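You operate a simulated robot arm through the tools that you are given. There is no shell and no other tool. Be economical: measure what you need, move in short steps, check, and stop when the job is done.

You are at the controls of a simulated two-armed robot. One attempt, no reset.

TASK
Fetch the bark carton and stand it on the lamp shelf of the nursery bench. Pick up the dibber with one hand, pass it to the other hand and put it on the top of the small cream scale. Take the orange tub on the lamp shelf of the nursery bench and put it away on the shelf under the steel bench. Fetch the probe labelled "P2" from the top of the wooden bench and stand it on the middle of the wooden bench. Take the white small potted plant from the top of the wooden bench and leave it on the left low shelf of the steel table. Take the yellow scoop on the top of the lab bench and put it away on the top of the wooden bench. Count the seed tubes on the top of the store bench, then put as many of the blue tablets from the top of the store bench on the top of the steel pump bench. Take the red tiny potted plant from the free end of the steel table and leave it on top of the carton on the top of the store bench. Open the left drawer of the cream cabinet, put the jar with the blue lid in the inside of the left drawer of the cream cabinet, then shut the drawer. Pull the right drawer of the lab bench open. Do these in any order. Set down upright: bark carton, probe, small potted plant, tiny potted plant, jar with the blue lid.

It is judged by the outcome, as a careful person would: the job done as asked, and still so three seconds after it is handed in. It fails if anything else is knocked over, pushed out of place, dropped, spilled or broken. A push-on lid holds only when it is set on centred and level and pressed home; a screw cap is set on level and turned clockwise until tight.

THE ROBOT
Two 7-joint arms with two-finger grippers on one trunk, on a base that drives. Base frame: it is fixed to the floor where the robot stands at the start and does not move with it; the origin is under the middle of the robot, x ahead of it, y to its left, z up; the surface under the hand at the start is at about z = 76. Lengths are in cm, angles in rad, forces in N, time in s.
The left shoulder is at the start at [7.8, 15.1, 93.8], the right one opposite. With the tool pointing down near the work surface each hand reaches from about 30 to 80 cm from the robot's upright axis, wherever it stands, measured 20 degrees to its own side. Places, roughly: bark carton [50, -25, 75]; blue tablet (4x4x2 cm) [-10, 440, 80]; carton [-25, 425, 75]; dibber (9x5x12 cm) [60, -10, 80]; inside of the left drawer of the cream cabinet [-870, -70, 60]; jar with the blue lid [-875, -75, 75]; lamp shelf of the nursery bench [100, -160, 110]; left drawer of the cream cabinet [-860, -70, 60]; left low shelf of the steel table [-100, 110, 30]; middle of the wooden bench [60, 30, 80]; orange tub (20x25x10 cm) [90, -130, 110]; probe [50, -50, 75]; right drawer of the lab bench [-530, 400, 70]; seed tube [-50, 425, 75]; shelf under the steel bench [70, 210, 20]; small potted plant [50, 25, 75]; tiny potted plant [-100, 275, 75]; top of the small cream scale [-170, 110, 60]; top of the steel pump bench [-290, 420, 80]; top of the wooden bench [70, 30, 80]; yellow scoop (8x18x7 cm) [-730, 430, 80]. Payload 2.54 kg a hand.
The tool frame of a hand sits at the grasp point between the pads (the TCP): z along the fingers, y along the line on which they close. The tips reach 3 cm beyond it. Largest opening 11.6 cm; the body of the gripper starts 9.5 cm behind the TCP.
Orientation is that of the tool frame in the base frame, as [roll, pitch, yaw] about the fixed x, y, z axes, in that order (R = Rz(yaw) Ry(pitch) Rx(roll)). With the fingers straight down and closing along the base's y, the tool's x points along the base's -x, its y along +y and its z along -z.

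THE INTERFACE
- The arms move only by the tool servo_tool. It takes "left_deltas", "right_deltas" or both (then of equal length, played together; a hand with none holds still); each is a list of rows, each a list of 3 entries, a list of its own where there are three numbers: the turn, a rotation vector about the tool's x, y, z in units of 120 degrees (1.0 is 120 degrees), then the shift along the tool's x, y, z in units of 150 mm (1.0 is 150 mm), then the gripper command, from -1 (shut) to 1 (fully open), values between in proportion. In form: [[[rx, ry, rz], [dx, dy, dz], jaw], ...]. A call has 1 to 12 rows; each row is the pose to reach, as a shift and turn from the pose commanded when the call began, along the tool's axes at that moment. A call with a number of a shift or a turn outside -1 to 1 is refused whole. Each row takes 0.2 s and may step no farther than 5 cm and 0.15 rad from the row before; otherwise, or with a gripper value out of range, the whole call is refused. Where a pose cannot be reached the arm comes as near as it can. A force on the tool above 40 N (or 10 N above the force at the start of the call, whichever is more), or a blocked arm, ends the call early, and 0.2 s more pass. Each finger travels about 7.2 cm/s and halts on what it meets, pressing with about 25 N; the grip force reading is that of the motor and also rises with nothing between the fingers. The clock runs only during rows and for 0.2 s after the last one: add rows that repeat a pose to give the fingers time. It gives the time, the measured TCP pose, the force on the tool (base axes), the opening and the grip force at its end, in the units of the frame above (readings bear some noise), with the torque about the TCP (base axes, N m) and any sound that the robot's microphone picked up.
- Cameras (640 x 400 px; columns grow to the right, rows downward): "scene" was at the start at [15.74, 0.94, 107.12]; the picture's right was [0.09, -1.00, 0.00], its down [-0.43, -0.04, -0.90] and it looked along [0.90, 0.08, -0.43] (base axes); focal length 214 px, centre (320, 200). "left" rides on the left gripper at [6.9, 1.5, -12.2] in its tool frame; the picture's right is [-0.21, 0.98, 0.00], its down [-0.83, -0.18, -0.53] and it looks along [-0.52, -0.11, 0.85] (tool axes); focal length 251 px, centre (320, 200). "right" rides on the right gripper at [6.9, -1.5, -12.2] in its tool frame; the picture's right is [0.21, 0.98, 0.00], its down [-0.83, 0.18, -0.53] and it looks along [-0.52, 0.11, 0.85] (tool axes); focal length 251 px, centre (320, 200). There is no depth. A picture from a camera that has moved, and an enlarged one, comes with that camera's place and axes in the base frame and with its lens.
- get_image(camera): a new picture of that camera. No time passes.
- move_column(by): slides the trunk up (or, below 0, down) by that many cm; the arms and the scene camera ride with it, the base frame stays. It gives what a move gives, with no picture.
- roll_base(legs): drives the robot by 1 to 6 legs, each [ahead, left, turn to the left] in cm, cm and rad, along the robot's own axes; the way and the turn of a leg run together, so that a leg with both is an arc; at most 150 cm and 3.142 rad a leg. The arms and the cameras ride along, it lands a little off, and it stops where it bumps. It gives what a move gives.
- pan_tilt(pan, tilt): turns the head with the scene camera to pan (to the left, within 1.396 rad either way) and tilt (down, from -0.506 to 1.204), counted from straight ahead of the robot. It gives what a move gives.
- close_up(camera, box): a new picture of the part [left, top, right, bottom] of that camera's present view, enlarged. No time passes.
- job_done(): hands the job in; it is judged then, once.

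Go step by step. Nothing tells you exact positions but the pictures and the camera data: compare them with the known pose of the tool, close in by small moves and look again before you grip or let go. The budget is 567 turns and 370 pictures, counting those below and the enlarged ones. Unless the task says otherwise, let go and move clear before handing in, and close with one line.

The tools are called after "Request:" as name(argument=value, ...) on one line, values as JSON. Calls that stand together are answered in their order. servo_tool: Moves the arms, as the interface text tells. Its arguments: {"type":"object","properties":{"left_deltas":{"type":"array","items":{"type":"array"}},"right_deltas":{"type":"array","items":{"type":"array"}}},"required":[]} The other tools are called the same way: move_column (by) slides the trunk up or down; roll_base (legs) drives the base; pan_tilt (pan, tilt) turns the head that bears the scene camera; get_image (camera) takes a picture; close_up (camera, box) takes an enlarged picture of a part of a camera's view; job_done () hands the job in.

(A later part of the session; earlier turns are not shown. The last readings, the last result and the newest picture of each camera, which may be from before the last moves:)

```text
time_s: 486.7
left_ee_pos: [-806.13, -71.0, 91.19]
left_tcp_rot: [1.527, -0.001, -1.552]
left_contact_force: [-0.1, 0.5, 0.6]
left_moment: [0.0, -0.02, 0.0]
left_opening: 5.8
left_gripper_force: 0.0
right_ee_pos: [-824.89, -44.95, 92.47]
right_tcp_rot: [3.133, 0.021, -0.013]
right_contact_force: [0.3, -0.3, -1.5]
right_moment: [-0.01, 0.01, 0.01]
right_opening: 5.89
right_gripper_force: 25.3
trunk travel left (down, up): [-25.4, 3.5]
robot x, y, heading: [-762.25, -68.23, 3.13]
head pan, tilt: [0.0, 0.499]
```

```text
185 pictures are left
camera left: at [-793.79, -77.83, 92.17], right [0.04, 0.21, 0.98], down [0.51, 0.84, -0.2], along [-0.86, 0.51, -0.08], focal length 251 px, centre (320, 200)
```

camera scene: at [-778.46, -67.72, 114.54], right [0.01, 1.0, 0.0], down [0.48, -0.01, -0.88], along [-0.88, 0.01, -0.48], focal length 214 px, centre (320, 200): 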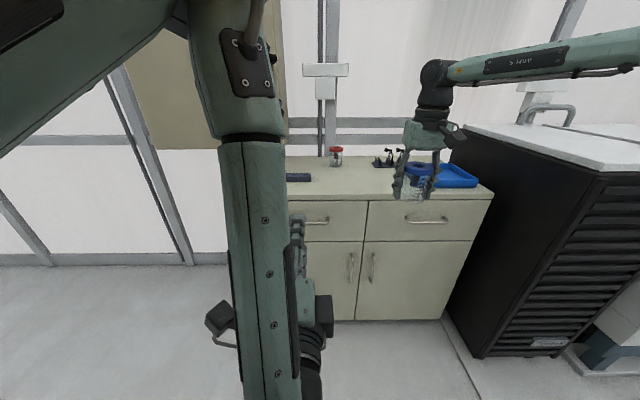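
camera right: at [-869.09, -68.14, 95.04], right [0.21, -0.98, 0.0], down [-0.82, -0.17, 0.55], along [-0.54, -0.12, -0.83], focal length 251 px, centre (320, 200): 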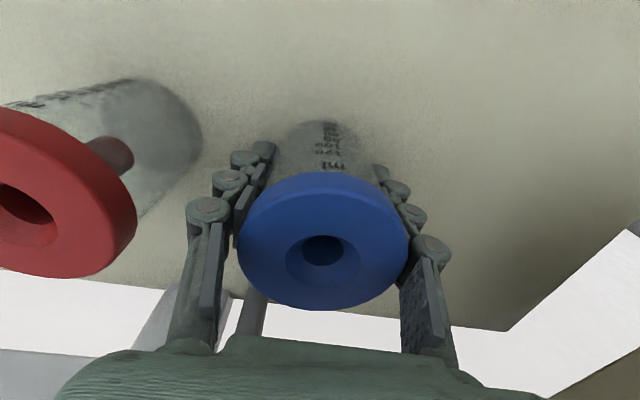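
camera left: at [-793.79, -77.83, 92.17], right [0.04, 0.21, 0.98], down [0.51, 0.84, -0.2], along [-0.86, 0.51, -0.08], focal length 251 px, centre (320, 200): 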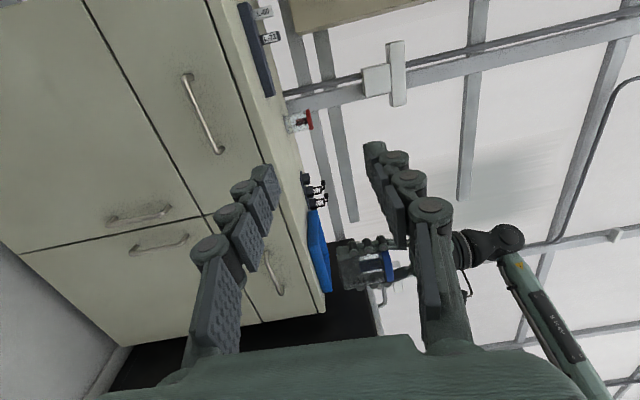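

Front face is at about x=-844 and the handle at (-841.5, -71.3, 71). I tuck the right hand (jar) back and up, then lower the trunk for the left hand to take the handle.

Request:
servo_tool(right_deltas=[[[0, 0, 0], [0.3, 0, -0.1], -1], [[0, 0, 0], [0.6, 0, -0.2], -1], [[0, 0, 0], [0.9, 0, -0.3], -1], [[0, 0, 0], [1.0, 0, -0.4], -1], [[0, 0, 0], [1.0, 0, -0.5], -1]])

Request:
servo_tool(right_deltas=[[[0, 0, 0], [0.25, 0, -0.1], -1], [[0, 0, 0], [0.4, 0, -0.2], -1], [[0, 0, 0], [0.4, 0, -0.2], -1]])

Request:
move_column(by=-20.3)

Request:
get_image(camera="left")

```text
time_s: 487.9
left_ee_pos: [-806.15, -71.14, 91.22]
left_tcp_rot: [1.527, -0.003, -1.551]
left_contact_force: [-0.1, -0.3, -0.5]
left_moment: [0.02, -0.02, -0.01]
left_opening: 5.81
left_gripper_force: 0.0
right_ee_pos: [-810.02, -44.96, 99.86]
right_tcp_rot: [3.133, 0.02, -0.013]
right_contact_force: [-0.3, -0.3, 0.5]
right_moment: [-0.01, 0.04, 0.01]
right_opening: 5.85
right_gripper_force: 25.0
trunk travel left (down, up): [-25.4, 3.5]
robot x, y, heading: [-762.34, -68.09, 3.136]
head pan, tilt: [0.0, 0.499]
```

```text
time_s: 488.7
left_ee_pos: [-806.16, -71.18, 91.18]
left_tcp_rot: [1.526, 0.0, -1.551]
left_contact_force: [-0.7, 0.0, -0.1]
left_moment: [0.0, 0.01, 0.01]
left_opening: 5.81
left_gripper_force: 0.1
right_ee_pos: [-803.71, -45.11, 102.65]
right_tcp_rot: [3.133, 0.022, -0.013]
right_contact_force: [0.4, -0.4, -0.2]
right_moment: [-0.04, -0.01, 0.0]
right_opening: 5.87
right_gripper_force: 25.3
trunk travel left (down, up): [-25.4, 3.5]
robot x, y, heading: [-762.43, -67.84, 3.134]
head pan, tilt: [0.0, 0.499]
```

```text
time_s: 490.9
left_ee_pos: [-806.25, -71.14, 70.81]
left_tcp_rot: [1.526, 0.0, -1.552]
left_contact_force: [-0.7, -0.7, -0.4]
left_moment: [0.0, -0.01, -0.01]
left_opening: 5.8
left_gripper_force: 0.0
right_ee_pos: [-803.83, -45.01, 82.26]
right_tcp_rot: [3.132, 0.02, -0.012]
right_contact_force: [-0.7, 0.9, -0.3]
right_moment: [-0.03, -0.02, 0.0]
right_opening: 5.86
right_gripper_force: 24.7
trunk travel left (down, up): [-5.1, 23.8]
robot x, y, heading: [-762.33, -68.16, 3.136]
head pan, tilt: [0.0, 0.499]
```

```text
184 pictures are left
camera left: at [-793.79, -77.84, 71.88], right [0.04, 0.21, 0.98], down [0.51, 0.84, -0.2], along [-0.86, 0.51, -0.08], focal length 251 px, centre (320, 200)
```

left: 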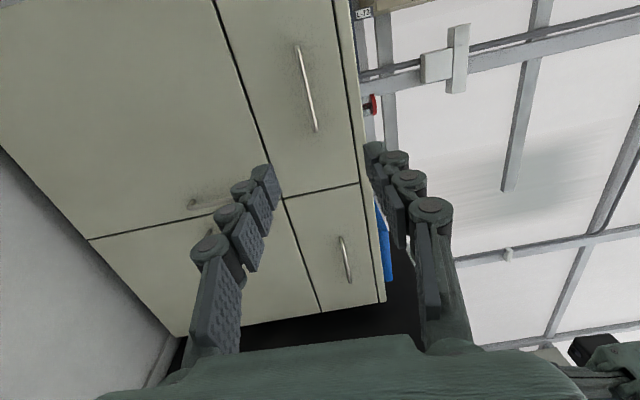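

Request:
roll_base(legs=[[25, 1, 0]])

Request:
get_image(camera="left")

```text
time_s: 492.6
left_ee_pos: [-830.6, -71.65, 70.83]
left_tcp_rot: [1.528, 0.0, -1.556]
left_contact_force: [0.5, 0.5, 0.1]
left_moment: [-0.01, 0.0, -0.04]
left_opening: 5.82
left_gripper_force: 0.0
right_ee_pos: [-828.07, -45.54, 82.22]
right_tcp_rot: [3.134, 0.019, -0.014]
right_contact_force: [0.7, 0.2, -0.6]
right_moment: [0.04, 0.01, 0.01]
right_opening: 5.87
right_gripper_force: 24.6
trunk travel left (down, up): [-5.1, 23.8]
robot x, y, heading: [-786.58, -68.59, 3.128]
head pan, tilt: [0.0, 0.499]
```

```text
183 pictures are left
camera left: at [-818.29, -78.45, 71.87], right [0.04, 0.21, 0.98], down [0.51, 0.83, -0.2], along [-0.86, 0.51, -0.08], focal length 251 px, centre (320, 200)
```

left: 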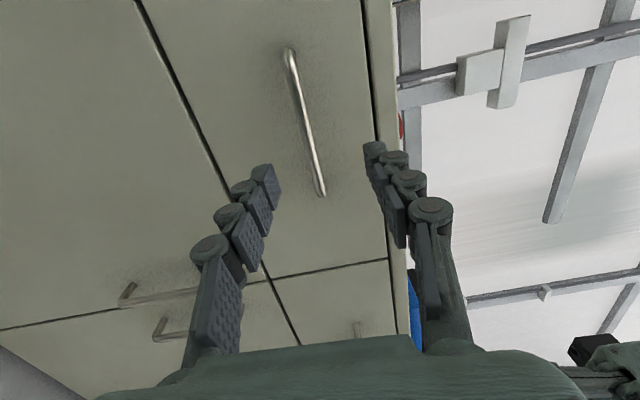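

Request:
roll_base(legs=[[8.5, 0.7, 0]])

Request:
get_image(camera="left")

```text
time_s: 493.7
left_ee_pos: [-839.02, -72.23, 70.76]
left_tcp_rot: [1.528, 0.0, -1.557]
left_contact_force: [0.8, 0.0, 0.3]
left_moment: [0.02, 0.0, 0.02]
left_opening: 5.81
left_gripper_force: 0.1
right_ee_pos: [-836.46, -46.2, 82.28]
right_tcp_rot: [3.135, 0.022, -0.016]
right_contact_force: [0.6, 0.8, -0.4]
right_moment: [-0.05, 0.04, -0.01]
right_opening: 5.88
right_gripper_force: 24.8
trunk travel left (down, up): [-5.1, 23.8]
robot x, y, heading: [-795.4, -69.07, 3.129]
head pan, tilt: [0.0, 0.499]
```

```text
182 pictures are left
camera left: at [-826.67, -79.0, 71.87], right [0.04, 0.21, 0.98], down [0.51, 0.83, -0.2], along [-0.86, 0.51, -0.08], focal length 251 px, centre (320, 200)
```

left: 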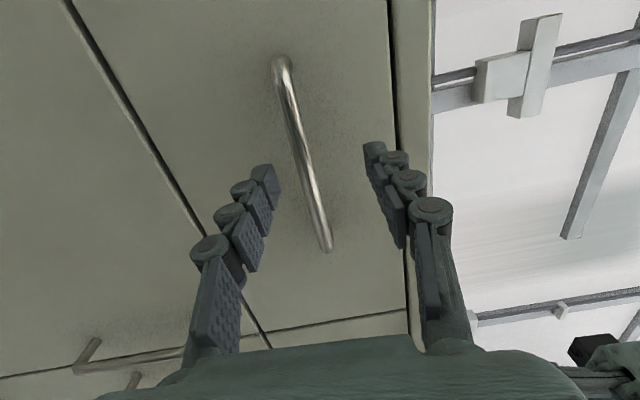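

Request:
servo_tool(left_deltas=[[[0, 0, 0], [0, -0.03, 0.06], 0], [[0, 0, 0], [0, -0.03, 0.08], -0.5], [[0, 0, 0], [0, -0.03, 0.08], -1], [[0, 0, 0], [0, -0.03, 0.08], -1], [[0, 0, 0], [0, -0.03, 0.08], -1]])

Request:
get_image(camera="left")

```text
time_s: 494.9
left_ee_pos: [-840.35, -72.32, 69.98]
left_tcp_rot: [1.545, 0.0, -1.557]
left_contact_force: [0.2, -0.8, -35.3]
left_moment: [0.04, -0.71, 0.18]
left_opening: 1.11
left_gripper_force: 38.6
right_ee_pos: [-836.61, -46.21, 82.2]
right_tcp_rot: [3.135, 0.018, -0.016]
right_contact_force: [0.3, 0.0, -1.0]
right_moment: [-0.02, -0.01, -0.04]
right_opening: 5.86
right_gripper_force: 24.9
trunk travel left (down, up): [-5.1, 23.8]
robot x, y, heading: [-795.12, -68.93, 3.127]
head pan, tilt: [0.0, 0.499]
```

```text
181 pictures are left
camera left: at [-828.02, -79.15, 71.17], right [0.02, 0.22, 0.98], down [0.52, 0.83, -0.2], along [-0.86, 0.51, -0.09], focal length 251 px, centre (320, 200)
```

left: 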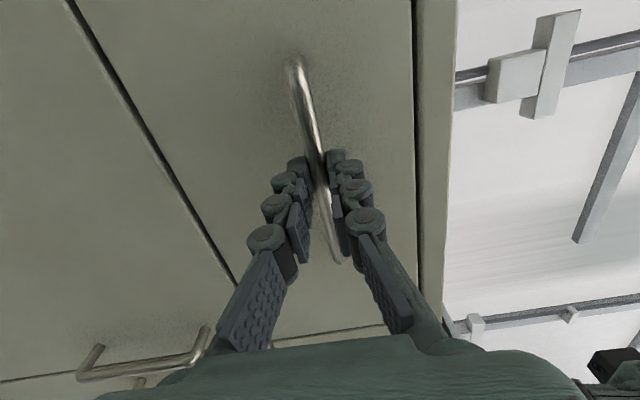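

Gripped the bar. I ease the vertical load and pull the drawer open by driving back.

Request:
servo_tool(left_deltas=[[[0, 0, 0], [0, -0.03, 0], -1], [[0, 0, 0], [0, -0.04, 0], -1]])

Request:
roll_base(legs=[[-14, 0, 0]])

Request:
roll_base(legs=[[-12, 0, 0]])

Request:
get_image(camera="scene")

```text
time_s: 495.5
left_ee_pos: [-840.36, -72.32, 69.89]
left_tcp_rot: [1.525, 0.003, -1.557]
left_contact_force: [-2.4, -4.5, -8.7]
left_moment: [-0.04, -0.22, -0.58]
left_opening: 1.12
left_gripper_force: 38.2
right_ee_pos: [-836.49, -46.23, 82.33]
right_tcp_rot: [3.133, 0.019, -0.016]
right_contact_force: [0.2, 0.4, -0.5]
right_moment: [-0.01, -0.02, -0.01]
right_opening: 5.88
right_gripper_force: 24.8
trunk travel left (down, up): [-5.1, 23.8]
robot x, y, heading: [-795.26, -69.51, 3.128]
head pan, tilt: [0.0, 0.499]
```

```text
time_s: 496.9
left_ee_pos: [-826.45, -72.48, 69.92]
left_tcp_rot: [1.525, 0.003, -1.561]
left_contact_force: [0.1, 17.2, 6.1]
left_moment: [-0.07, 0.13, -0.92]
left_opening: 1.11
left_gripper_force: 38.1
right_ee_pos: [-822.68, -46.3, 82.24]
right_tcp_rot: [3.133, 0.022, -0.013]
right_contact_force: [1.1, 0.3, -1.1]
right_moment: [-0.02, -0.03, -0.01]
right_opening: 5.89
right_gripper_force: 24.9
trunk travel left (down, up): [-5.1, 23.8]
robot x, y, heading: [-781.59, -69.57, 3.129]
head pan, tilt: [0.0, 0.499]
```

```text
time_s: 498.1
left_ee_pos: [-814.33, -72.43, 69.89]
left_tcp_rot: [1.526, 0.003, -1.563]
left_contact_force: [0.8, 26.4, 3.8]
left_moment: [-0.21, 0.07, -0.49]
left_opening: 1.13
left_gripper_force: 38.6
right_ee_pos: [-810.88, -46.62, 82.25]
right_tcp_rot: [3.131, 0.02, -0.011]
right_contact_force: [0.7, 0.1, -1.1]
right_moment: [0.0, 0.02, 0.01]
right_opening: 5.89
right_gripper_force: 24.8
trunk travel left (down, up): [-5.1, 23.8]
robot x, y, heading: [-769.88, -69.74, 3.133]
head pan, tilt: [0.0, 0.499]
```

```text
180 pictures are left
camera scene: at [-785.61, -69.19, 94.26], right [0.01, 1.0, 0.0], down [0.48, -0.01, -0.88], along [-0.88, 0.01, -0.48], focal length 214 px, centre (320, 200)
```

scene: 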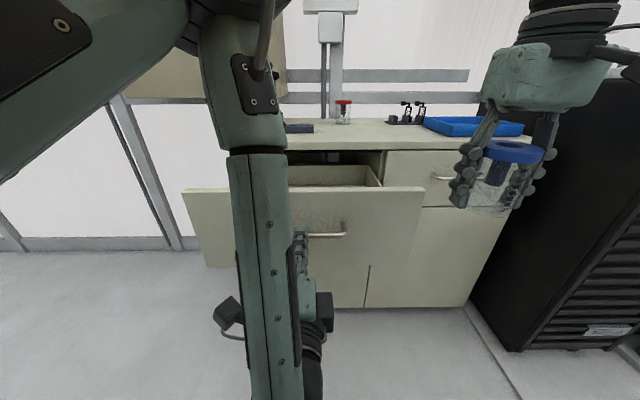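

Drawer is open about 26 cm. I release the handle and move the left hand back and aside.

Request:
servo_tool(left_deltas=[[[0, 0, 0], [0, 0, 0], -0.5], [[0, 0, 0], [0, 0, 0], 0], [[0, 0, 0], [0, 0, -0.15], 0], [[0, 0, 0], [0, 0, -0.4], 0], [[0, 0, 0], [0.3, 0, -0.4], 0], [[0, 0, 0], [0.6, 0, -0.4], -1], [[0, 0, 0], [0.8, 0, -0.4], -1]])

Request:
get_image(camera="scene")

Request:
get_image(camera="right")

```text
time_s: 499.8
left_ee_pos: [-815.32, -75.46, 69.88]
left_tcp_rot: [1.481, 0.007, -1.564]
left_contact_force: [-1.5, 2.2, 33.6]
left_moment: [-0.32, 0.49, -0.63]
left_opening: 1.11
left_gripper_force: 25.5
left hand out of reach, approached as far as the arm can: row 3, 4, 5, 6, 7
right_ee_pos: [-810.77, -46.61, 82.49]
right_tcp_rot: [3.134, 0.024, -0.013]
right_contact_force: [0.3, 0.3, -1.2]
right_moment: [-0.01, 0.01, 0.02]
right_opening: 5.88
right_gripper_force: 24.7
trunk travel left (down, up): [-5.1, 23.8]
robot x, y, heading: [-769.3, -69.46, 3.133]
head pan, tilt: [0.0, 0.499]
stopped in row 7 (left hand): the force on the tool passed its limit at 45 N (the readings are from after the stop); the commanded pose is now the measured one
```

```text
179 pictures are left
camera scene: at [-785.47, -69.24, 94.33], right [0.01, 1.0, 0.0], down [0.48, -0.01, -0.88], along [-0.88, 0.01, -0.48], focal length 214 px, centre (320, 200)
```

scene: 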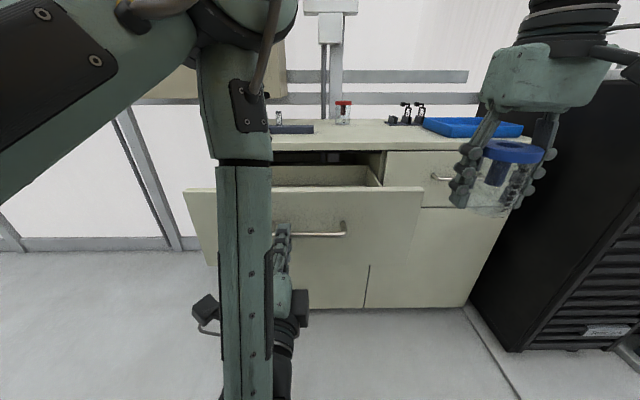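

```text
178 pictures are left
camera right: at [-803.57, -45.11, 94.47], right [0.2, -0.98, 0.0], down [-0.82, -0.17, 0.55], along [-0.54, -0.12, -0.83], focal length 251 px, centre (320, 200)
```

right: 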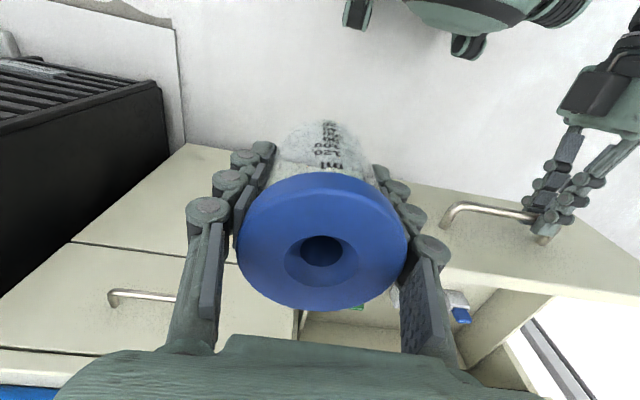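

Request:
servo_tool(left_deltas=[[[0, 0, 0], [0, 0, 0], -0.5], [[0, 0, 0], [0, 0, 0], 0], [[0, 0, 0], [0, 0, 0], 0.2], [[0, 0, 0], [0, 0, 0], 0.2]])

Request:
roll_base(legs=[[-14, 0, 0]])

Request:
servo_tool(left_deltas=[[[0, 0, 0], [0, 0.25, 0], 0], [[0, 0, 0], [0.1, 0.5, 0], -1], [[0, 0, 0], [0.2, 0.75, 0], -1], [[0, 0, 0], [0.3, 1.0, 0], -1]])

Request:
get_image(camera="scene")

```text
time_s: 500.8
left_ee_pos: [-815.35, -75.52, 69.19]
left_tcp_rot: [1.502, 0.007, -1.563]
left_contact_force: [-0.6, 0.5, -0.5]
left_moment: [0.0, -0.01, 0.01]
left_opening: 6.98
left_gripper_force: 0.1
right_ee_pos: [-810.85, -46.59, 82.19]
right_tcp_rot: [3.131, 0.02, -0.013]
right_contact_force: [-0.4, -0.5, -1.4]
right_moment: [0.0, -0.03, 0.01]
right_opening: 5.86
right_gripper_force: 24.4
trunk travel left (down, up): [-5.1, 23.8]
robot x, y, heading: [-769.33, -69.43, 3.135]
head pan, tilt: [0.0, 0.499]
```

```text
time_s: 502.1
left_ee_pos: [-801.29, -75.63, 69.21]
left_tcp_rot: [1.503, 0.008, -1.566]
left_contact_force: [-0.9, -0.1, -0.8]
left_moment: [0.0, 0.01, -0.03]
left_opening: 6.96
left_gripper_force: 0.0
right_ee_pos: [-796.96, -46.75, 82.26]
right_tcp_rot: [3.131, 0.02, -0.013]
right_contact_force: [0.0, -1.2, -0.6]
right_moment: [-0.01, 0.02, 0.02]
right_opening: 5.87
right_gripper_force: 24.7
trunk travel left (down, up): [-5.1, 23.8]
robot x, y, heading: [-755.6, -69.89, 3.13]
head pan, tilt: [0.0, 0.499]
```

```text
time_s: 503.1
left_ee_pos: [-806.02, -74.73, 84.48]
left_tcp_rot: [1.501, 0.008, -1.567]
left_contact_force: [0.7, -0.5, -0.5]
left_moment: [0.01, -0.01, 0.01]
left_opening: 0.0
left_gripper_force: 25.9
left hand out of reach, approached as far as the arm can: row 1, 2, 3, 4
right_ee_pos: [-796.88, -46.78, 82.27]
right_tcp_rot: [3.134, 0.019, -0.013]
right_contact_force: [-0.3, 0.1, -1.1]
right_moment: [0.01, -0.04, 0.03]
right_opening: 5.9
right_gripper_force: 24.6
trunk travel left (down, up): [-5.1, 23.8]
robot x, y, heading: [-755.5, -69.79, 3.128]
head pan, tilt: [0.0, 0.499]
```

```text
177 pictures are left
camera scene: at [-771.62, -69.48, 94.27], right [0.01, 1.0, 0.0], down [0.48, 0.0, -0.88], along [-0.88, 0.01, -0.48], focal length 214 px, centre (320, 200)
```

scene: 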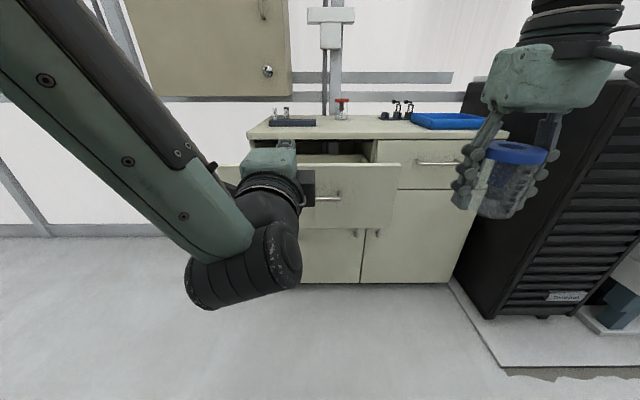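

Request:
roll_base(legs=[[0, 15, 0], [8, 0, 0]])

Request:
servo_tool(right_deltas=[[[0, 0, 0], [-0.3, 0, 0], -1], [[0, 0, 0], [-0.6, 0, 0], -1], [[0, 0, 0], [-0.9, 0, 0], -1], [[0, 0, 0], [-1.0, 0, 0], -1], [[0, 0, 0], [-1.0, 0, 0], -1]])

Request:
get_image(camera="right")

Request:
get_image(camera="scene")

```text
time_s: 505.8
left_ee_pos: [-814.06, -89.73, 84.63]
left_tcp_rot: [1.502, 0.007, -1.564]
left_contact_force: [-0.1, -0.4, 0.6]
left_moment: [-0.01, -0.02, -0.01]
left_opening: 0.0
left_gripper_force: 24.7
right_ee_pos: [-804.69, -61.55, 82.24]
right_tcp_rot: [3.133, 0.021, -0.015]
right_contact_force: [0.6, -0.7, -0.5]
right_moment: [0.0, 0.01, -0.03]
right_opening: 5.87
right_gripper_force: 24.7
trunk travel left (down, up): [-5.1, 23.8]
robot x, y, heading: [-763.39, -84.65, 3.126]
head pan, tilt: [0.0, 0.499]
```

```text
time_s: 507.0
left_ee_pos: [-813.94, -89.69, 84.57]
left_tcp_rot: [1.503, 0.009, -1.563]
left_contact_force: [-0.3, 1.1, 0.4]
left_moment: [0.01, 0.03, 0.01]
left_opening: 0.0
left_gripper_force: 24.7
right_ee_pos: [-819.73, -61.37, 82.46]
right_tcp_rot: [3.136, 0.022, -0.015]
right_contact_force: [0.4, 0.1, -1.4]
right_moment: [-0.01, 0.0, 0.02]
right_opening: 5.85
right_gripper_force: 24.8
trunk travel left (down, up): [-5.1, 23.8]
robot x, y, heading: [-763.32, -84.65, 3.129]
head pan, tilt: [0.0, 0.499]
```

```text
176 pictures are left
camera right: at [-812.63, -59.87, 94.59], right [0.2, -0.98, 0.0], down [-0.82, -0.17, 0.55], along [-0.54, -0.11, -0.83], focal length 251 px, centre (320, 200)
```

right: 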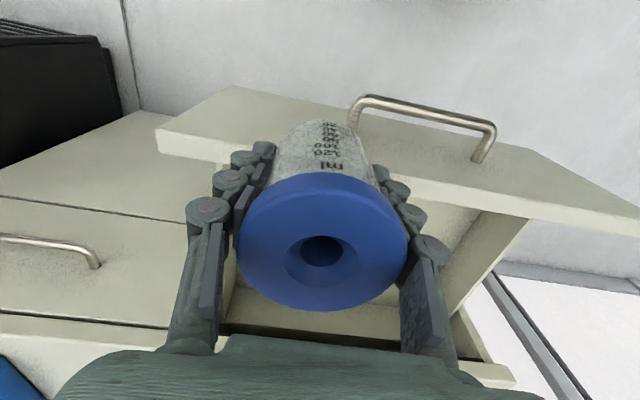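

```text
175 pictures are left
camera scene: at [-779.54, -84.3, 94.24], right [0.01, 1.0, 0.0], down [0.48, -0.01, -0.88], along [-0.88, 0.01, -0.48], focal length 214 px, centre (320, 200)
```

scene: 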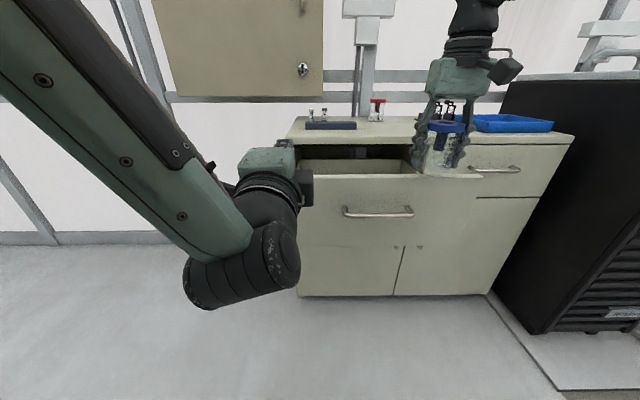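

Request:
servo_tool(right_deltas=[[[0, 0, 0], [-0.25, 0.15, 0], -1], [[0, 0, 0], [-0.5, 0.3, 0], -1], [[0, 0, 0], [-0.75, 0.44, 0], -1], [[0, 0, 0], [-0.75, 0.44, 0], -1]])

Request:
get_image(camera="right")

Request:
get_image(camera="scene")

```text
time_s: 508.0
left_ee_pos: [-813.93, -89.62, 84.62]
left_tcp_rot: [1.502, 0.009, -1.564]
left_contact_force: [-0.8, 0.2, 0.6]
left_moment: [0.0, 0.01, -0.03]
left_opening: 0.0
left_gripper_force: 25.3
right_ee_pos: [-824.61, -63.9, 82.52]
right_tcp_rot: [3.132, 0.021, -0.018]
right_contact_force: [0.0, 0.4, -0.9]
right_moment: [0.01, -0.02, -0.02]
right_opening: 5.88
right_gripper_force: 24.9
right hand out of reach, approached as far as the arm can: row 2, 3, 4
trunk travel left (down, up): [-5.1, 23.8]
robot x, y, heading: [-763.49, -84.71, 3.125]
head pan, tilt: [0.0, 0.499]
```

```text
174 pictures are left
camera right: at [-817.47, -62.5, 94.61], right [0.2, -0.98, 0.0], down [-0.82, -0.16, 0.55], along [-0.54, -0.11, -0.83], focal length 251 px, centre (320, 200)
```

right: 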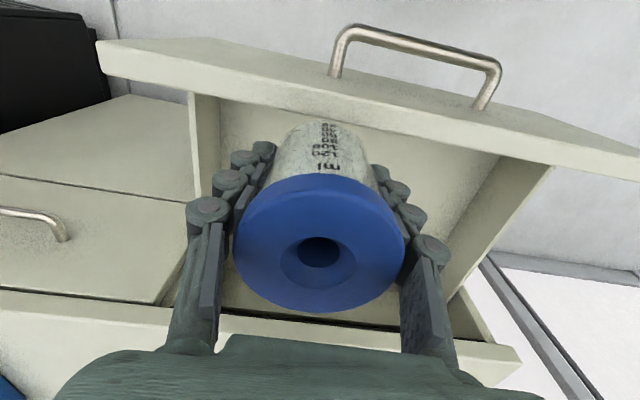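

```text
173 pictures are left
camera scene: at [-779.54, -84.29, 94.24], right [0.01, 1.0, 0.0], down [0.48, -0.01, -0.88], along [-0.88, 0.01, -0.48], focal length 214 px, centre (320, 200)
```

scene: 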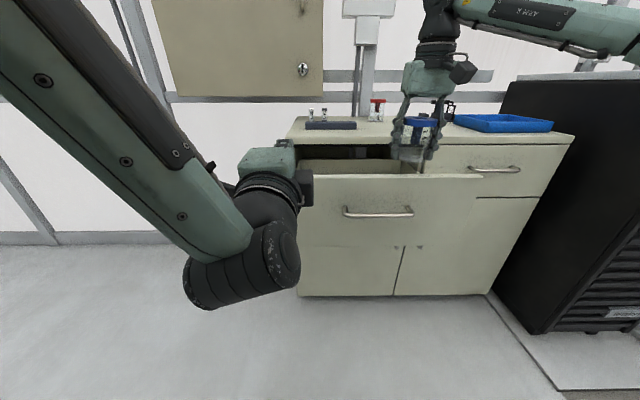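

Request:
roll_base(legs=[[6.5, 4, 0]])

Request:
get_image(camera="right")

```text
time_s: 509.1
left_ee_pos: [-820.56, -93.65, 84.54]
left_tcp_rot: [1.503, 0.008, -1.564]
left_contact_force: [-0.3, 0.2, 0.6]
left_moment: [0.02, 0.02, 0.0]
left_opening: 0.0
left_gripper_force: 25.3
right_ee_pos: [-831.03, -68.07, 82.6]
right_tcp_rot: [3.133, 0.022, -0.015]
right_contact_force: [-0.4, -0.4, -0.9]
right_moment: [0.0, 0.02, -0.01]
right_opening: 5.87
right_gripper_force: 24.9
trunk travel left (down, up): [-5.1, 23.8]
robot x, y, heading: [-769.92, -88.76, 3.126]
head pan, tilt: [0.0, 0.499]
```

```text
172 pictures are left
camera right: at [-823.96, -66.55, 94.63], right [0.2, -0.98, 0.0], down [-0.82, -0.16, 0.55], along [-0.54, -0.11, -0.83], focal length 251 px, centre (320, 200)
```

right: 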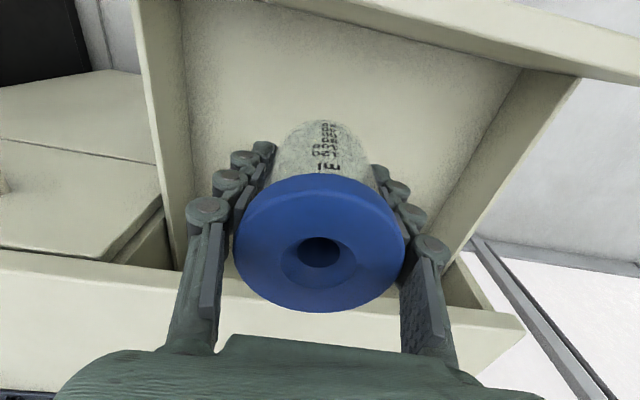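

Request:
roll_base(legs=[[2, 0, 0]])

Request:
servo_tool(right_deltas=[[[0, 0, 0], [0, 0, 0.2], -1], [[0, 0, 0], [0, 0, 0.4], -1], [[0, 0, 0], [0, 0, 0.6], -1], [[0, 0, 0], [0, 0, 0.75], -1], [[0, 0, 0], [0, 0, 0.75], -1]])

Request:
get_image(camera="right")

Request:
get_image(camera="scene")

```text
time_s: 509.9
left_ee_pos: [-822.49, -93.59, 84.55]
left_tcp_rot: [1.503, 0.01, -1.563]
left_contact_force: [0.0, 0.5, 0.0]
left_moment: [-0.03, 0.0, -0.02]
left_opening: 0.0
left_gripper_force: 24.9
right_ee_pos: [-833.08, -68.04, 82.58]
right_tcp_rot: [3.133, 0.023, -0.015]
right_contact_force: [-0.7, -0.3, -0.4]
right_moment: [-0.01, -0.02, -0.02]
right_opening: 5.86
right_gripper_force: 24.8
trunk travel left (down, up): [-5.1, 23.8]
robot x, y, heading: [-772.08, -88.68, 3.133]
head pan, tilt: [0.0, 0.499]
```

```text
time_s: 511.1
left_ee_pos: [-822.48, -93.61, 84.59]
left_tcp_rot: [1.503, 0.008, -1.563]
left_contact_force: [0.2, -1.0, 0.2]
left_moment: [-0.02, -0.03, -0.01]
left_opening: 0.01
left_gripper_force: 24.8
right_ee_pos: [-833.41, -68.07, 71.39]
right_tcp_rot: [3.131, 0.021, -0.015]
right_contact_force: [-0.2, -0.3, -1.1]
right_moment: [-0.02, -0.02, 0.02]
right_opening: 5.86
right_gripper_force: 24.4
trunk travel left (down, up): [-5.1, 23.8]
robot x, y, heading: [-771.72, -88.93, 3.128]
head pan, tilt: [0.0, 0.499]
```

```text
171 pictures are left
camera right: at [-826.24, -66.68, 83.44], right [0.2, -0.98, 0.0], down [-0.82, -0.16, 0.55], along [-0.54, -0.11, -0.83], focal length 251 px, centre (320, 200)
```

right: 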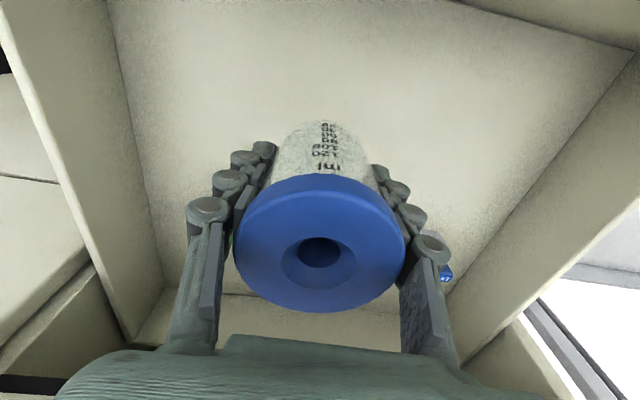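

```text
170 pictures are left
camera scene: at [-788.02, -88.26, 94.24], right [0.01, 1.0, 0.0], down [0.48, -0.01, -0.88], along [-0.88, 0.01, -0.48], focal length 214 px, centre (320, 200)
```

scene: 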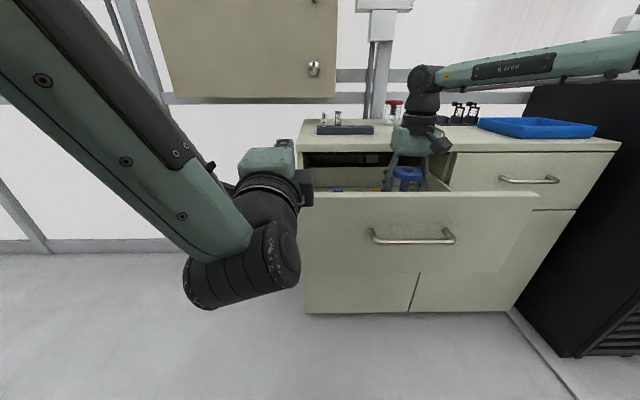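

Request:
servo_tool(right_deltas=[[[0, 0, 0], [0, 0, 0.2], -1], [[0, 0, 0], [0, 0, 0.35], -1], [[0, 0, 0], [0, 0, 0.48], -1], [[0, 0, 0], [0, 0, 0.55], -1], [[0, 0, 0], [0, 0, 0.6], -1], [[0, 0, 0], [0, 0, 0.65], -1], [[0, 0, 0], [0, 0, 0.7], -1], [[0, 0, 0], [0, 0, 0.74], -1]])

Request:
get_image(camera="right")

```text
time_s: 512.4
left_ee_pos: [-822.36, -93.57, 84.74]
left_tcp_rot: [1.499, 0.009, -1.565]
left_contact_force: [0.9, -0.2, 0.0]
left_moment: [-0.02, -0.03, 0.01]
left_opening: 0.02
left_gripper_force: 25.4
right_ee_pos: [-834.08, -68.19, 63.35]
right_tcp_rot: [3.131, 0.044, -0.017]
right_contact_force: [-2.5, 1.4, 15.6]
right_moment: [0.52, -0.22, 0.09]
right_opening: 5.88
right_gripper_force: 25.2
trunk travel left (down, up): [-5.1, 23.8]
robot x, y, heading: [-772.17, -88.76, 3.13]
head pan, tilt: [0.0, 0.499]
stopped in row 6 (right hand): the force on the tool passed its limit at 45 N (the readings are from after the stop); the commanded pose is now the measured one
```

```text
169 pictures are left
camera right: at [-826.55, -66.72, 75.3], right [0.2, -0.98, 0.0], down [-0.81, -0.16, 0.57], along [-0.56, -0.11, -0.82], focal length 251 px, centre (320, 200)
```

right: 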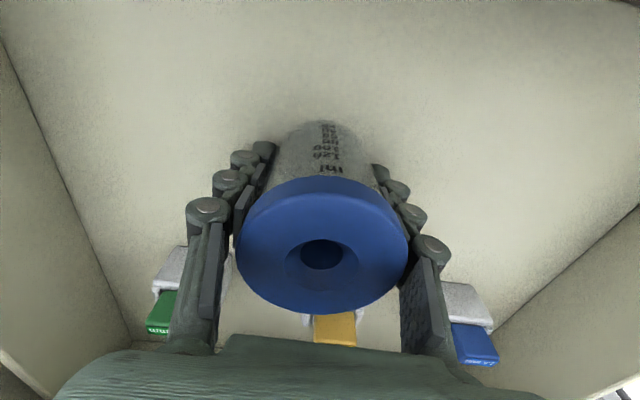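

Jar rests on the drawer floor. I open the fingers and lift straight out.

Request:
servo_tool(right_deltas=[[[0, -0.01, 0], [0, 0, -0.01], -1], [[0, -0.01, 0], [0, 0, -0.01], 0.15], [[0, -0.01, 0], [0, 0, -0.01], 0.3], [[0, -0.01, 0], [0, 0, -0.01], 0.45], [[0, -0.01, 0], [0, 0, -0.01], 0.45]])

Request:
get_image(camera="right")

```text
time_s: 513.6
left_ee_pos: [-822.43, -93.66, 84.51]
left_tcp_rot: [1.502, 0.009, -1.566]
left_contact_force: [-0.4, -0.3, 0.4]
left_moment: [0.01, -0.01, -0.02]
left_opening: 0.03
left_gripper_force: 25.1
right_ee_pos: [-833.82, -68.15, 63.04]
right_tcp_rot: [3.132, 0.053, -0.015]
right_contact_force: [-0.7, 0.0, 0.1]
right_moment: [0.02, -0.03, 0.03]
right_opening: 8.42
right_gripper_force: 0.1
trunk travel left (down, up): [-5.1, 23.8]
robot x, y, heading: [-772.18, -88.37, 3.127]
head pan, tilt: [0.0, 0.499]
```

```text
168 pictures are left
camera right: at [-826.25, -66.71, 74.88], right [0.2, -0.98, 0.0], down [-0.8, -0.16, 0.58], along [-0.57, -0.11, -0.81], focal length 251 px, centre (320, 200)
```

right: 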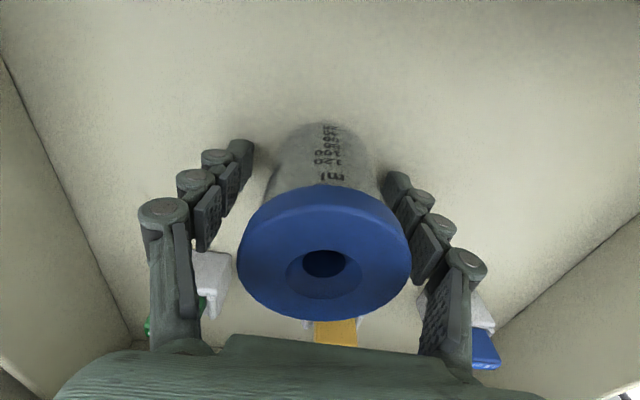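

Request:
servo_tool(right_deltas=[[[0, 0, 0], [0, 0, -0.2], 0.45], [[0, 0, 0], [0, 0, -0.45], 0.45], [[0, 0, 0], [0, 0, -0.75], 0.45], [[0, 0, 0], [0, 0, -1.0], 0.45]])

Request:
servo_tool(right_deltas=[[[0, 0, 0], [0.1, 0, -0.25], 0.45], [[0, 0, 0], [0.3, 0, -0.45], 0], [[0, 0, 0], [0.6, 0, -0.5], 0], [[0, 0, 0], [0.9, 0, -0.5], 0]])

Request:
get_image(camera="right")

Request:
get_image(camera="scene")

```text
time_s: 514.6
left_ee_pos: [-822.46, -93.57, 84.62]
left_tcp_rot: [1.502, 0.008, -1.563]
left_contact_force: [-0.3, -0.1, 0.4]
left_moment: [0.0, 0.01, 0.0]
left_opening: 0.01
left_gripper_force: 25.7
right_ee_pos: [-832.93, -67.96, 78.06]
right_tcp_rot: [3.131, 0.054, -0.016]
right_contact_force: [-0.1, -0.7, 0.0]
right_moment: [0.02, -0.02, 0.0]
right_opening: 8.41
right_gripper_force: 0.0
trunk travel left (down, up): [-5.1, 23.8]
robot x, y, heading: [-772.07, -88.53, 3.132]
head pan, tilt: [0.0, 0.499]
```

```text
time_s: 515.6
left_ee_pos: [-822.37, -93.52, 84.52]
left_tcp_rot: [1.501, 0.008, -1.565]
left_contact_force: [-0.6, -0.2, -1.1]
left_moment: [0.0, 0.05, -0.02]
left_opening: 0.02
left_gripper_force: 24.6
right_ee_pos: [-819.13, -68.09, 84.84]
right_tcp_rot: [3.13, 0.053, -0.019]
right_contact_force: [-0.4, -0.8, 0.2]
right_moment: [-0.01, 0.02, -0.01]
right_opening: 5.78
right_gripper_force: 0.0
trunk travel left (down, up): [-5.1, 23.8]
robot x, y, heading: [-771.63, -88.91, 3.124]
head pan, tilt: [0.0, 0.499]
```

```text
167 pictures are left
camera right: at [-811.52, -66.68, 96.68], right [0.2, -0.98, 0.0], down [-0.8, -0.16, 0.58], along [-0.57, -0.11, -0.81], focal length 251 px, centre (320, 200)
```

right: 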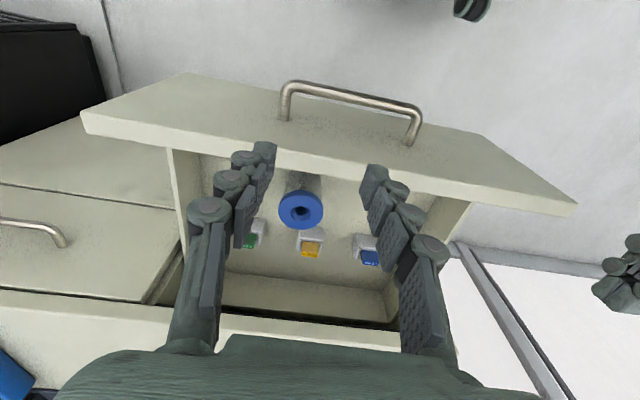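

```text
166 pictures are left
camera scene: at [-788.0, -88.25, 94.25], right [0.01, 1.0, 0.0], down [0.48, -0.01, -0.88], along [-0.88, 0.01, -0.48], focal length 214 px, centre (320, 200)
```

scene: 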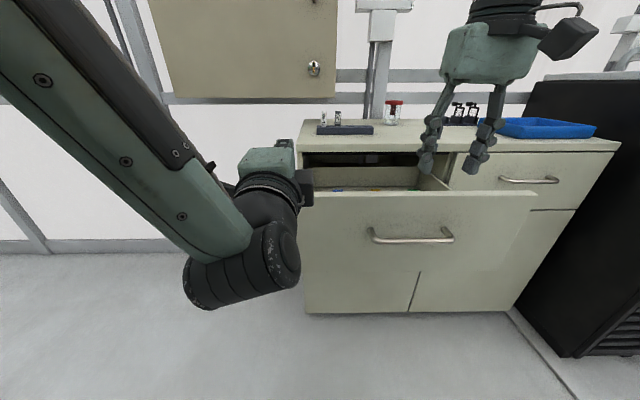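

The jar stands upright in the drawer. I back off, lower the closed left hand, and will push the drawer shut at its centre.

Request:
roll_base(legs=[[-24, 0, 0], [0, -21, 0]])

Request:
servo_tool(left_deltas=[[[0, 0, 0], [0, -0.25, 0], -1], [[0, 0, 0], [0, -0.5, 0], -1], [[0, 0, 0], [0, -0.75, 0], -1], [[0, 0, 0], [0, -1.0, 0], -1], [[0, 0, 0], [0, -1.0, 0], -1]], right_deltas=[[[0, 0, 0], [0, 0, -0.2], 0], [[0, 0, 0], [0, 0, -0.4], 0], [[0, 0, 0], [0, 0, -0.6], 0], [[0, 0, 0], [0, 0, -0.8], 0], [[0, 0, 0], [0, 0, -0.8], 0]])

Request:
get_image(camera="scene")

```text
time_s: 519.5
left_ee_pos: [-797.8, -73.53, 84.61]
left_tcp_rot: [1.502, 0.008, -1.566]
left_contact_force: [0.0, 1.4, 0.4]
left_moment: [0.01, 0.01, 0.0]
left_opening: 0.0
left_gripper_force: 24.8
right_ee_pos: [-794.45, -48.08, 84.9]
right_tcp_rot: [3.131, 0.054, -0.019]
right_contact_force: [0.3, 0.1, -0.1]
right_moment: [0.0, -0.04, -0.01]
right_opening: 5.81
right_gripper_force: 0.1
trunk travel left (down, up): [-5.1, 23.8]
robot x, y, heading: [-747.43, -68.42, 3.128]
head pan, tilt: [0.0, 0.499]
```

```text
time_s: 520.8
left_ee_pos: [-798.85, -73.53, 69.67]
left_tcp_rot: [1.5, 0.008, -1.567]
left_contact_force: [0.3, -0.1, -0.1]
left_moment: [-0.01, 0.05, 0.01]
left_opening: 0.01
left_gripper_force: 25.1
right_ee_pos: [-793.88, -47.94, 96.85]
right_tcp_rot: [3.131, 0.054, -0.018]
right_contact_force: [-0.3, 0.1, 0.0]
right_moment: [0.03, 0.0, -0.02]
right_opening: 5.78
right_gripper_force: 0.1
trunk travel left (down, up): [-5.1, 23.8]
robot x, y, heading: [-747.19, -68.83, 3.129]
head pan, tilt: [0.0, 0.499]
```

```text
165 pictures are left
camera scene: at [-763.34, -68.28, 94.24], right [0.01, 1.0, 0.0], down [0.48, -0.01, -0.88], along [-0.88, 0.01, -0.48], focal length 214 px, centre (320, 200)
```

scene: 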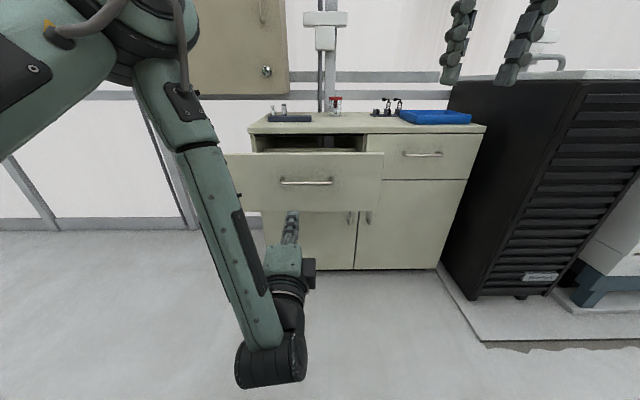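

Request:
move_column(by=-5)

Request:
roll_base(legs=[[20, 0, 0]])

Request:
get_image(camera="scene")

```text
time_s: 521.7
left_ee_pos: [-798.9, -73.44, 64.61]
left_tcp_rot: [1.5, 0.01, -1.566]
left_contact_force: [0.1, -0.2, 0.6]
left_moment: [-0.02, 0.01, 0.01]
left_opening: 0.0
left_gripper_force: 24.6
right_ee_pos: [-793.88, -48.01, 91.82]
right_tcp_rot: [3.132, 0.056, -0.018]
right_contact_force: [0.3, -0.7, -0.1]
right_moment: [0.03, -0.01, 0.0]
right_opening: 5.83
right_gripper_force: 0.1
trunk travel left (down, up): [-0.1, 28.8]
robot x, y, heading: [-747.39, -68.56, 3.127]
head pan, tilt: [0.0, 0.499]
```

```text
time_s: 523.2
left_ee_pos: [-818.34, -73.39, 64.53]
left_tcp_rot: [1.501, 0.009, -1.561]
left_contact_force: [-0.6, -0.6, 0.1]
left_moment: [0.03, 0.01, 0.05]
left_opening: 0.0
left_gripper_force: 25.2
right_ee_pos: [-813.38, -47.96, 91.83]
right_tcp_rot: [3.132, 0.055, -0.013]
right_contact_force: [-0.3, 0.2, 0.1]
right_moment: [0.0, 0.01, 0.03]
right_opening: 5.81
right_gripper_force: 0.1
trunk travel left (down, up): [-0.1, 28.8]
robot x, y, heading: [-766.66, -68.29, 3.129]
head pan, tilt: [0.0, 0.499]
```

```text
164 pictures are left
camera scene: at [-782.75, -68.1, 89.25], right [0.01, 1.0, 0.0], down [0.48, 0.0, -0.88], along [-0.88, 0.01, -0.48], focal length 214 px, centre (320, 200)
```

scene: 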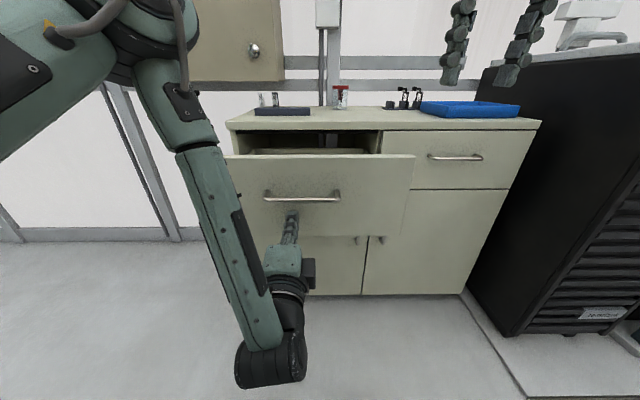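

Request:
roll_base(legs=[[12, 0, 0]])

Request:
roll_base(legs=[[8, 0, 0]])

Request:
get_image(camera="scene")

```text
time_s: 524.5
left_ee_pos: [-830.2, -73.23, 64.62]
left_tcp_rot: [1.502, 0.008, -1.562]
left_contact_force: [0.2, 0.5, 0.5]
left_moment: [0.02, -0.01, 0.03]
left_opening: 0.0
left_gripper_force: 24.6
right_ee_pos: [-825.24, -47.87, 91.85]
right_tcp_rot: [3.131, 0.056, -0.016]
right_contact_force: [0.5, -0.2, 0.8]
right_moment: [0.02, 0.04, 0.06]
right_opening: 5.8
right_gripper_force: 0.1
trunk travel left (down, up): [-0.1, 28.8]
robot x, y, heading: [-778.58, -68.32, 3.132]
head pan, tilt: [0.0, 0.499]
```

```text
time_s: 525.5
left_ee_pos: [-838.03, -73.26, 64.55]
left_tcp_rot: [1.503, 0.009, -1.562]
left_contact_force: [-0.4, 0.8, 0.8]
left_moment: [-0.01, -0.02, 0.0]
left_opening: 0.0
left_gripper_force: 25.0
right_ee_pos: [-832.99, -47.9, 91.8]
right_tcp_rot: [3.131, 0.056, -0.014]
right_contact_force: [0.1, -0.4, 0.0]
right_moment: [0.01, 0.01, -0.03]
right_opening: 5.79
right_gripper_force: 0.0
trunk travel left (down, up): [-0.1, 28.8]
robot x, y, heading: [-786.17, -68.29, 3.135]
head pan, tilt: [0.0, 0.499]
```

```text
163 pictures are left
camera scene: at [-802.45, -67.9, 89.25], right [0.01, 1.0, 0.0], down [0.48, -0.01, -0.88], along [-0.88, 0.01, -0.48], focal length 214 px, centre (320, 200)
```

scene: 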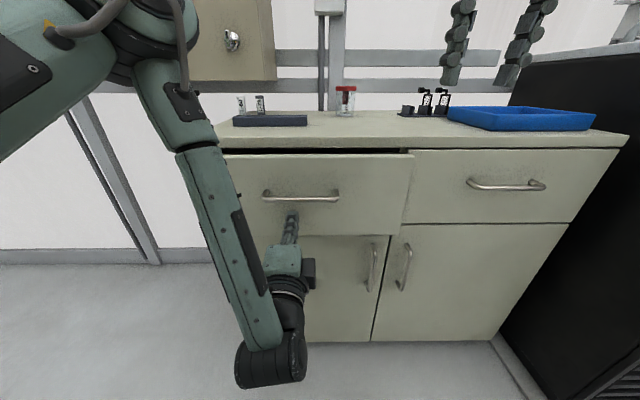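

Almost shut. A bit more.

Request:
roll_base(legs=[[4, 0, 0]])

Request:
get_image(camera="scene")

```text
time_s: 526.4
left_ee_pos: [-842.01, -73.12, 64.54]
left_tcp_rot: [1.503, 0.009, -1.565]
left_contact_force: [-0.1, 0.0, 0.0]
left_moment: [0.03, -0.01, 0.02]
left_opening: 0.02
left_gripper_force: 25.1
right_ee_pos: [-836.96, -47.72, 91.86]
right_tcp_rot: [3.131, 0.055, -0.015]
right_contact_force: [-0.4, 0.1, 0.0]
right_moment: [0.02, 0.02, 0.0]
right_opening: 5.79
right_gripper_force: 0.0
trunk travel left (down, up): [-0.1, 28.8]
robot x, y, heading: [-790.59, -68.34, 3.128]
head pan, tilt: [0.0, 0.499]
```

```text
162 pictures are left
camera scene: at [-806.43, -67.84, 89.25], right [0.01, 1.0, 0.0], down [0.48, -0.01, -0.88], along [-0.88, 0.01, -0.48], focal length 214 px, centre (320, 200)
```

scene: 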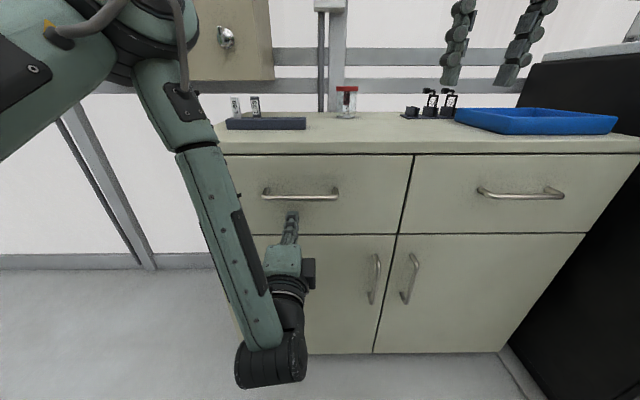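

Request:
roll_base(legs=[[1.5, 0, 0]])

Request:
close_up(camera="scene", box=[200, 110, 480, 270])

```text
time_s: 527.4
left_ee_pos: [-843.46, -73.08, 64.49]
left_tcp_rot: [1.506, 0.008, -1.567]
left_contact_force: [4.1, 0.2, 3.5]
left_moment: [0.01, 0.04, -0.02]
left_opening: 0.0
left_gripper_force: 24.8
right_ee_pos: [-838.59, -47.64, 91.82]
right_tcp_rot: [3.131, 0.056, -0.015]
right_contact_force: [-0.4, -0.9, 1.0]
right_moment: [0.0, -0.02, 0.0]
right_opening: 5.8
right_gripper_force: 0.2
trunk travel left (down, up): [-0.1, 28.8]
robot x, y, heading: [-791.87, -68.38, 3.128]
head pan, tilt: [0.0, 0.499]
stopped in leg 1: the force on the tool passed its limit at 41 N (the readings are from after the stop); the commanded pose is now the measured one
```

```text
2.29 times, centred on (340, 190) of scene
camera zoom: at [-808.01, -67.83, 89.25], right [0.01, 1.0, 0.0], down [0.48, -0.01, -0.88], along [-0.88, 0.01, -0.48], focal length 490 px, centre (274, 223)
```

zoom: 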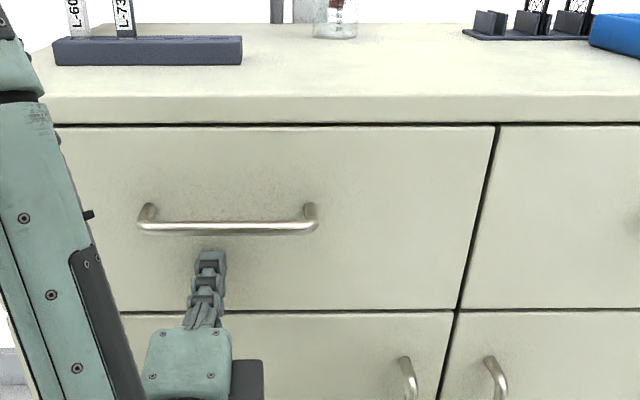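

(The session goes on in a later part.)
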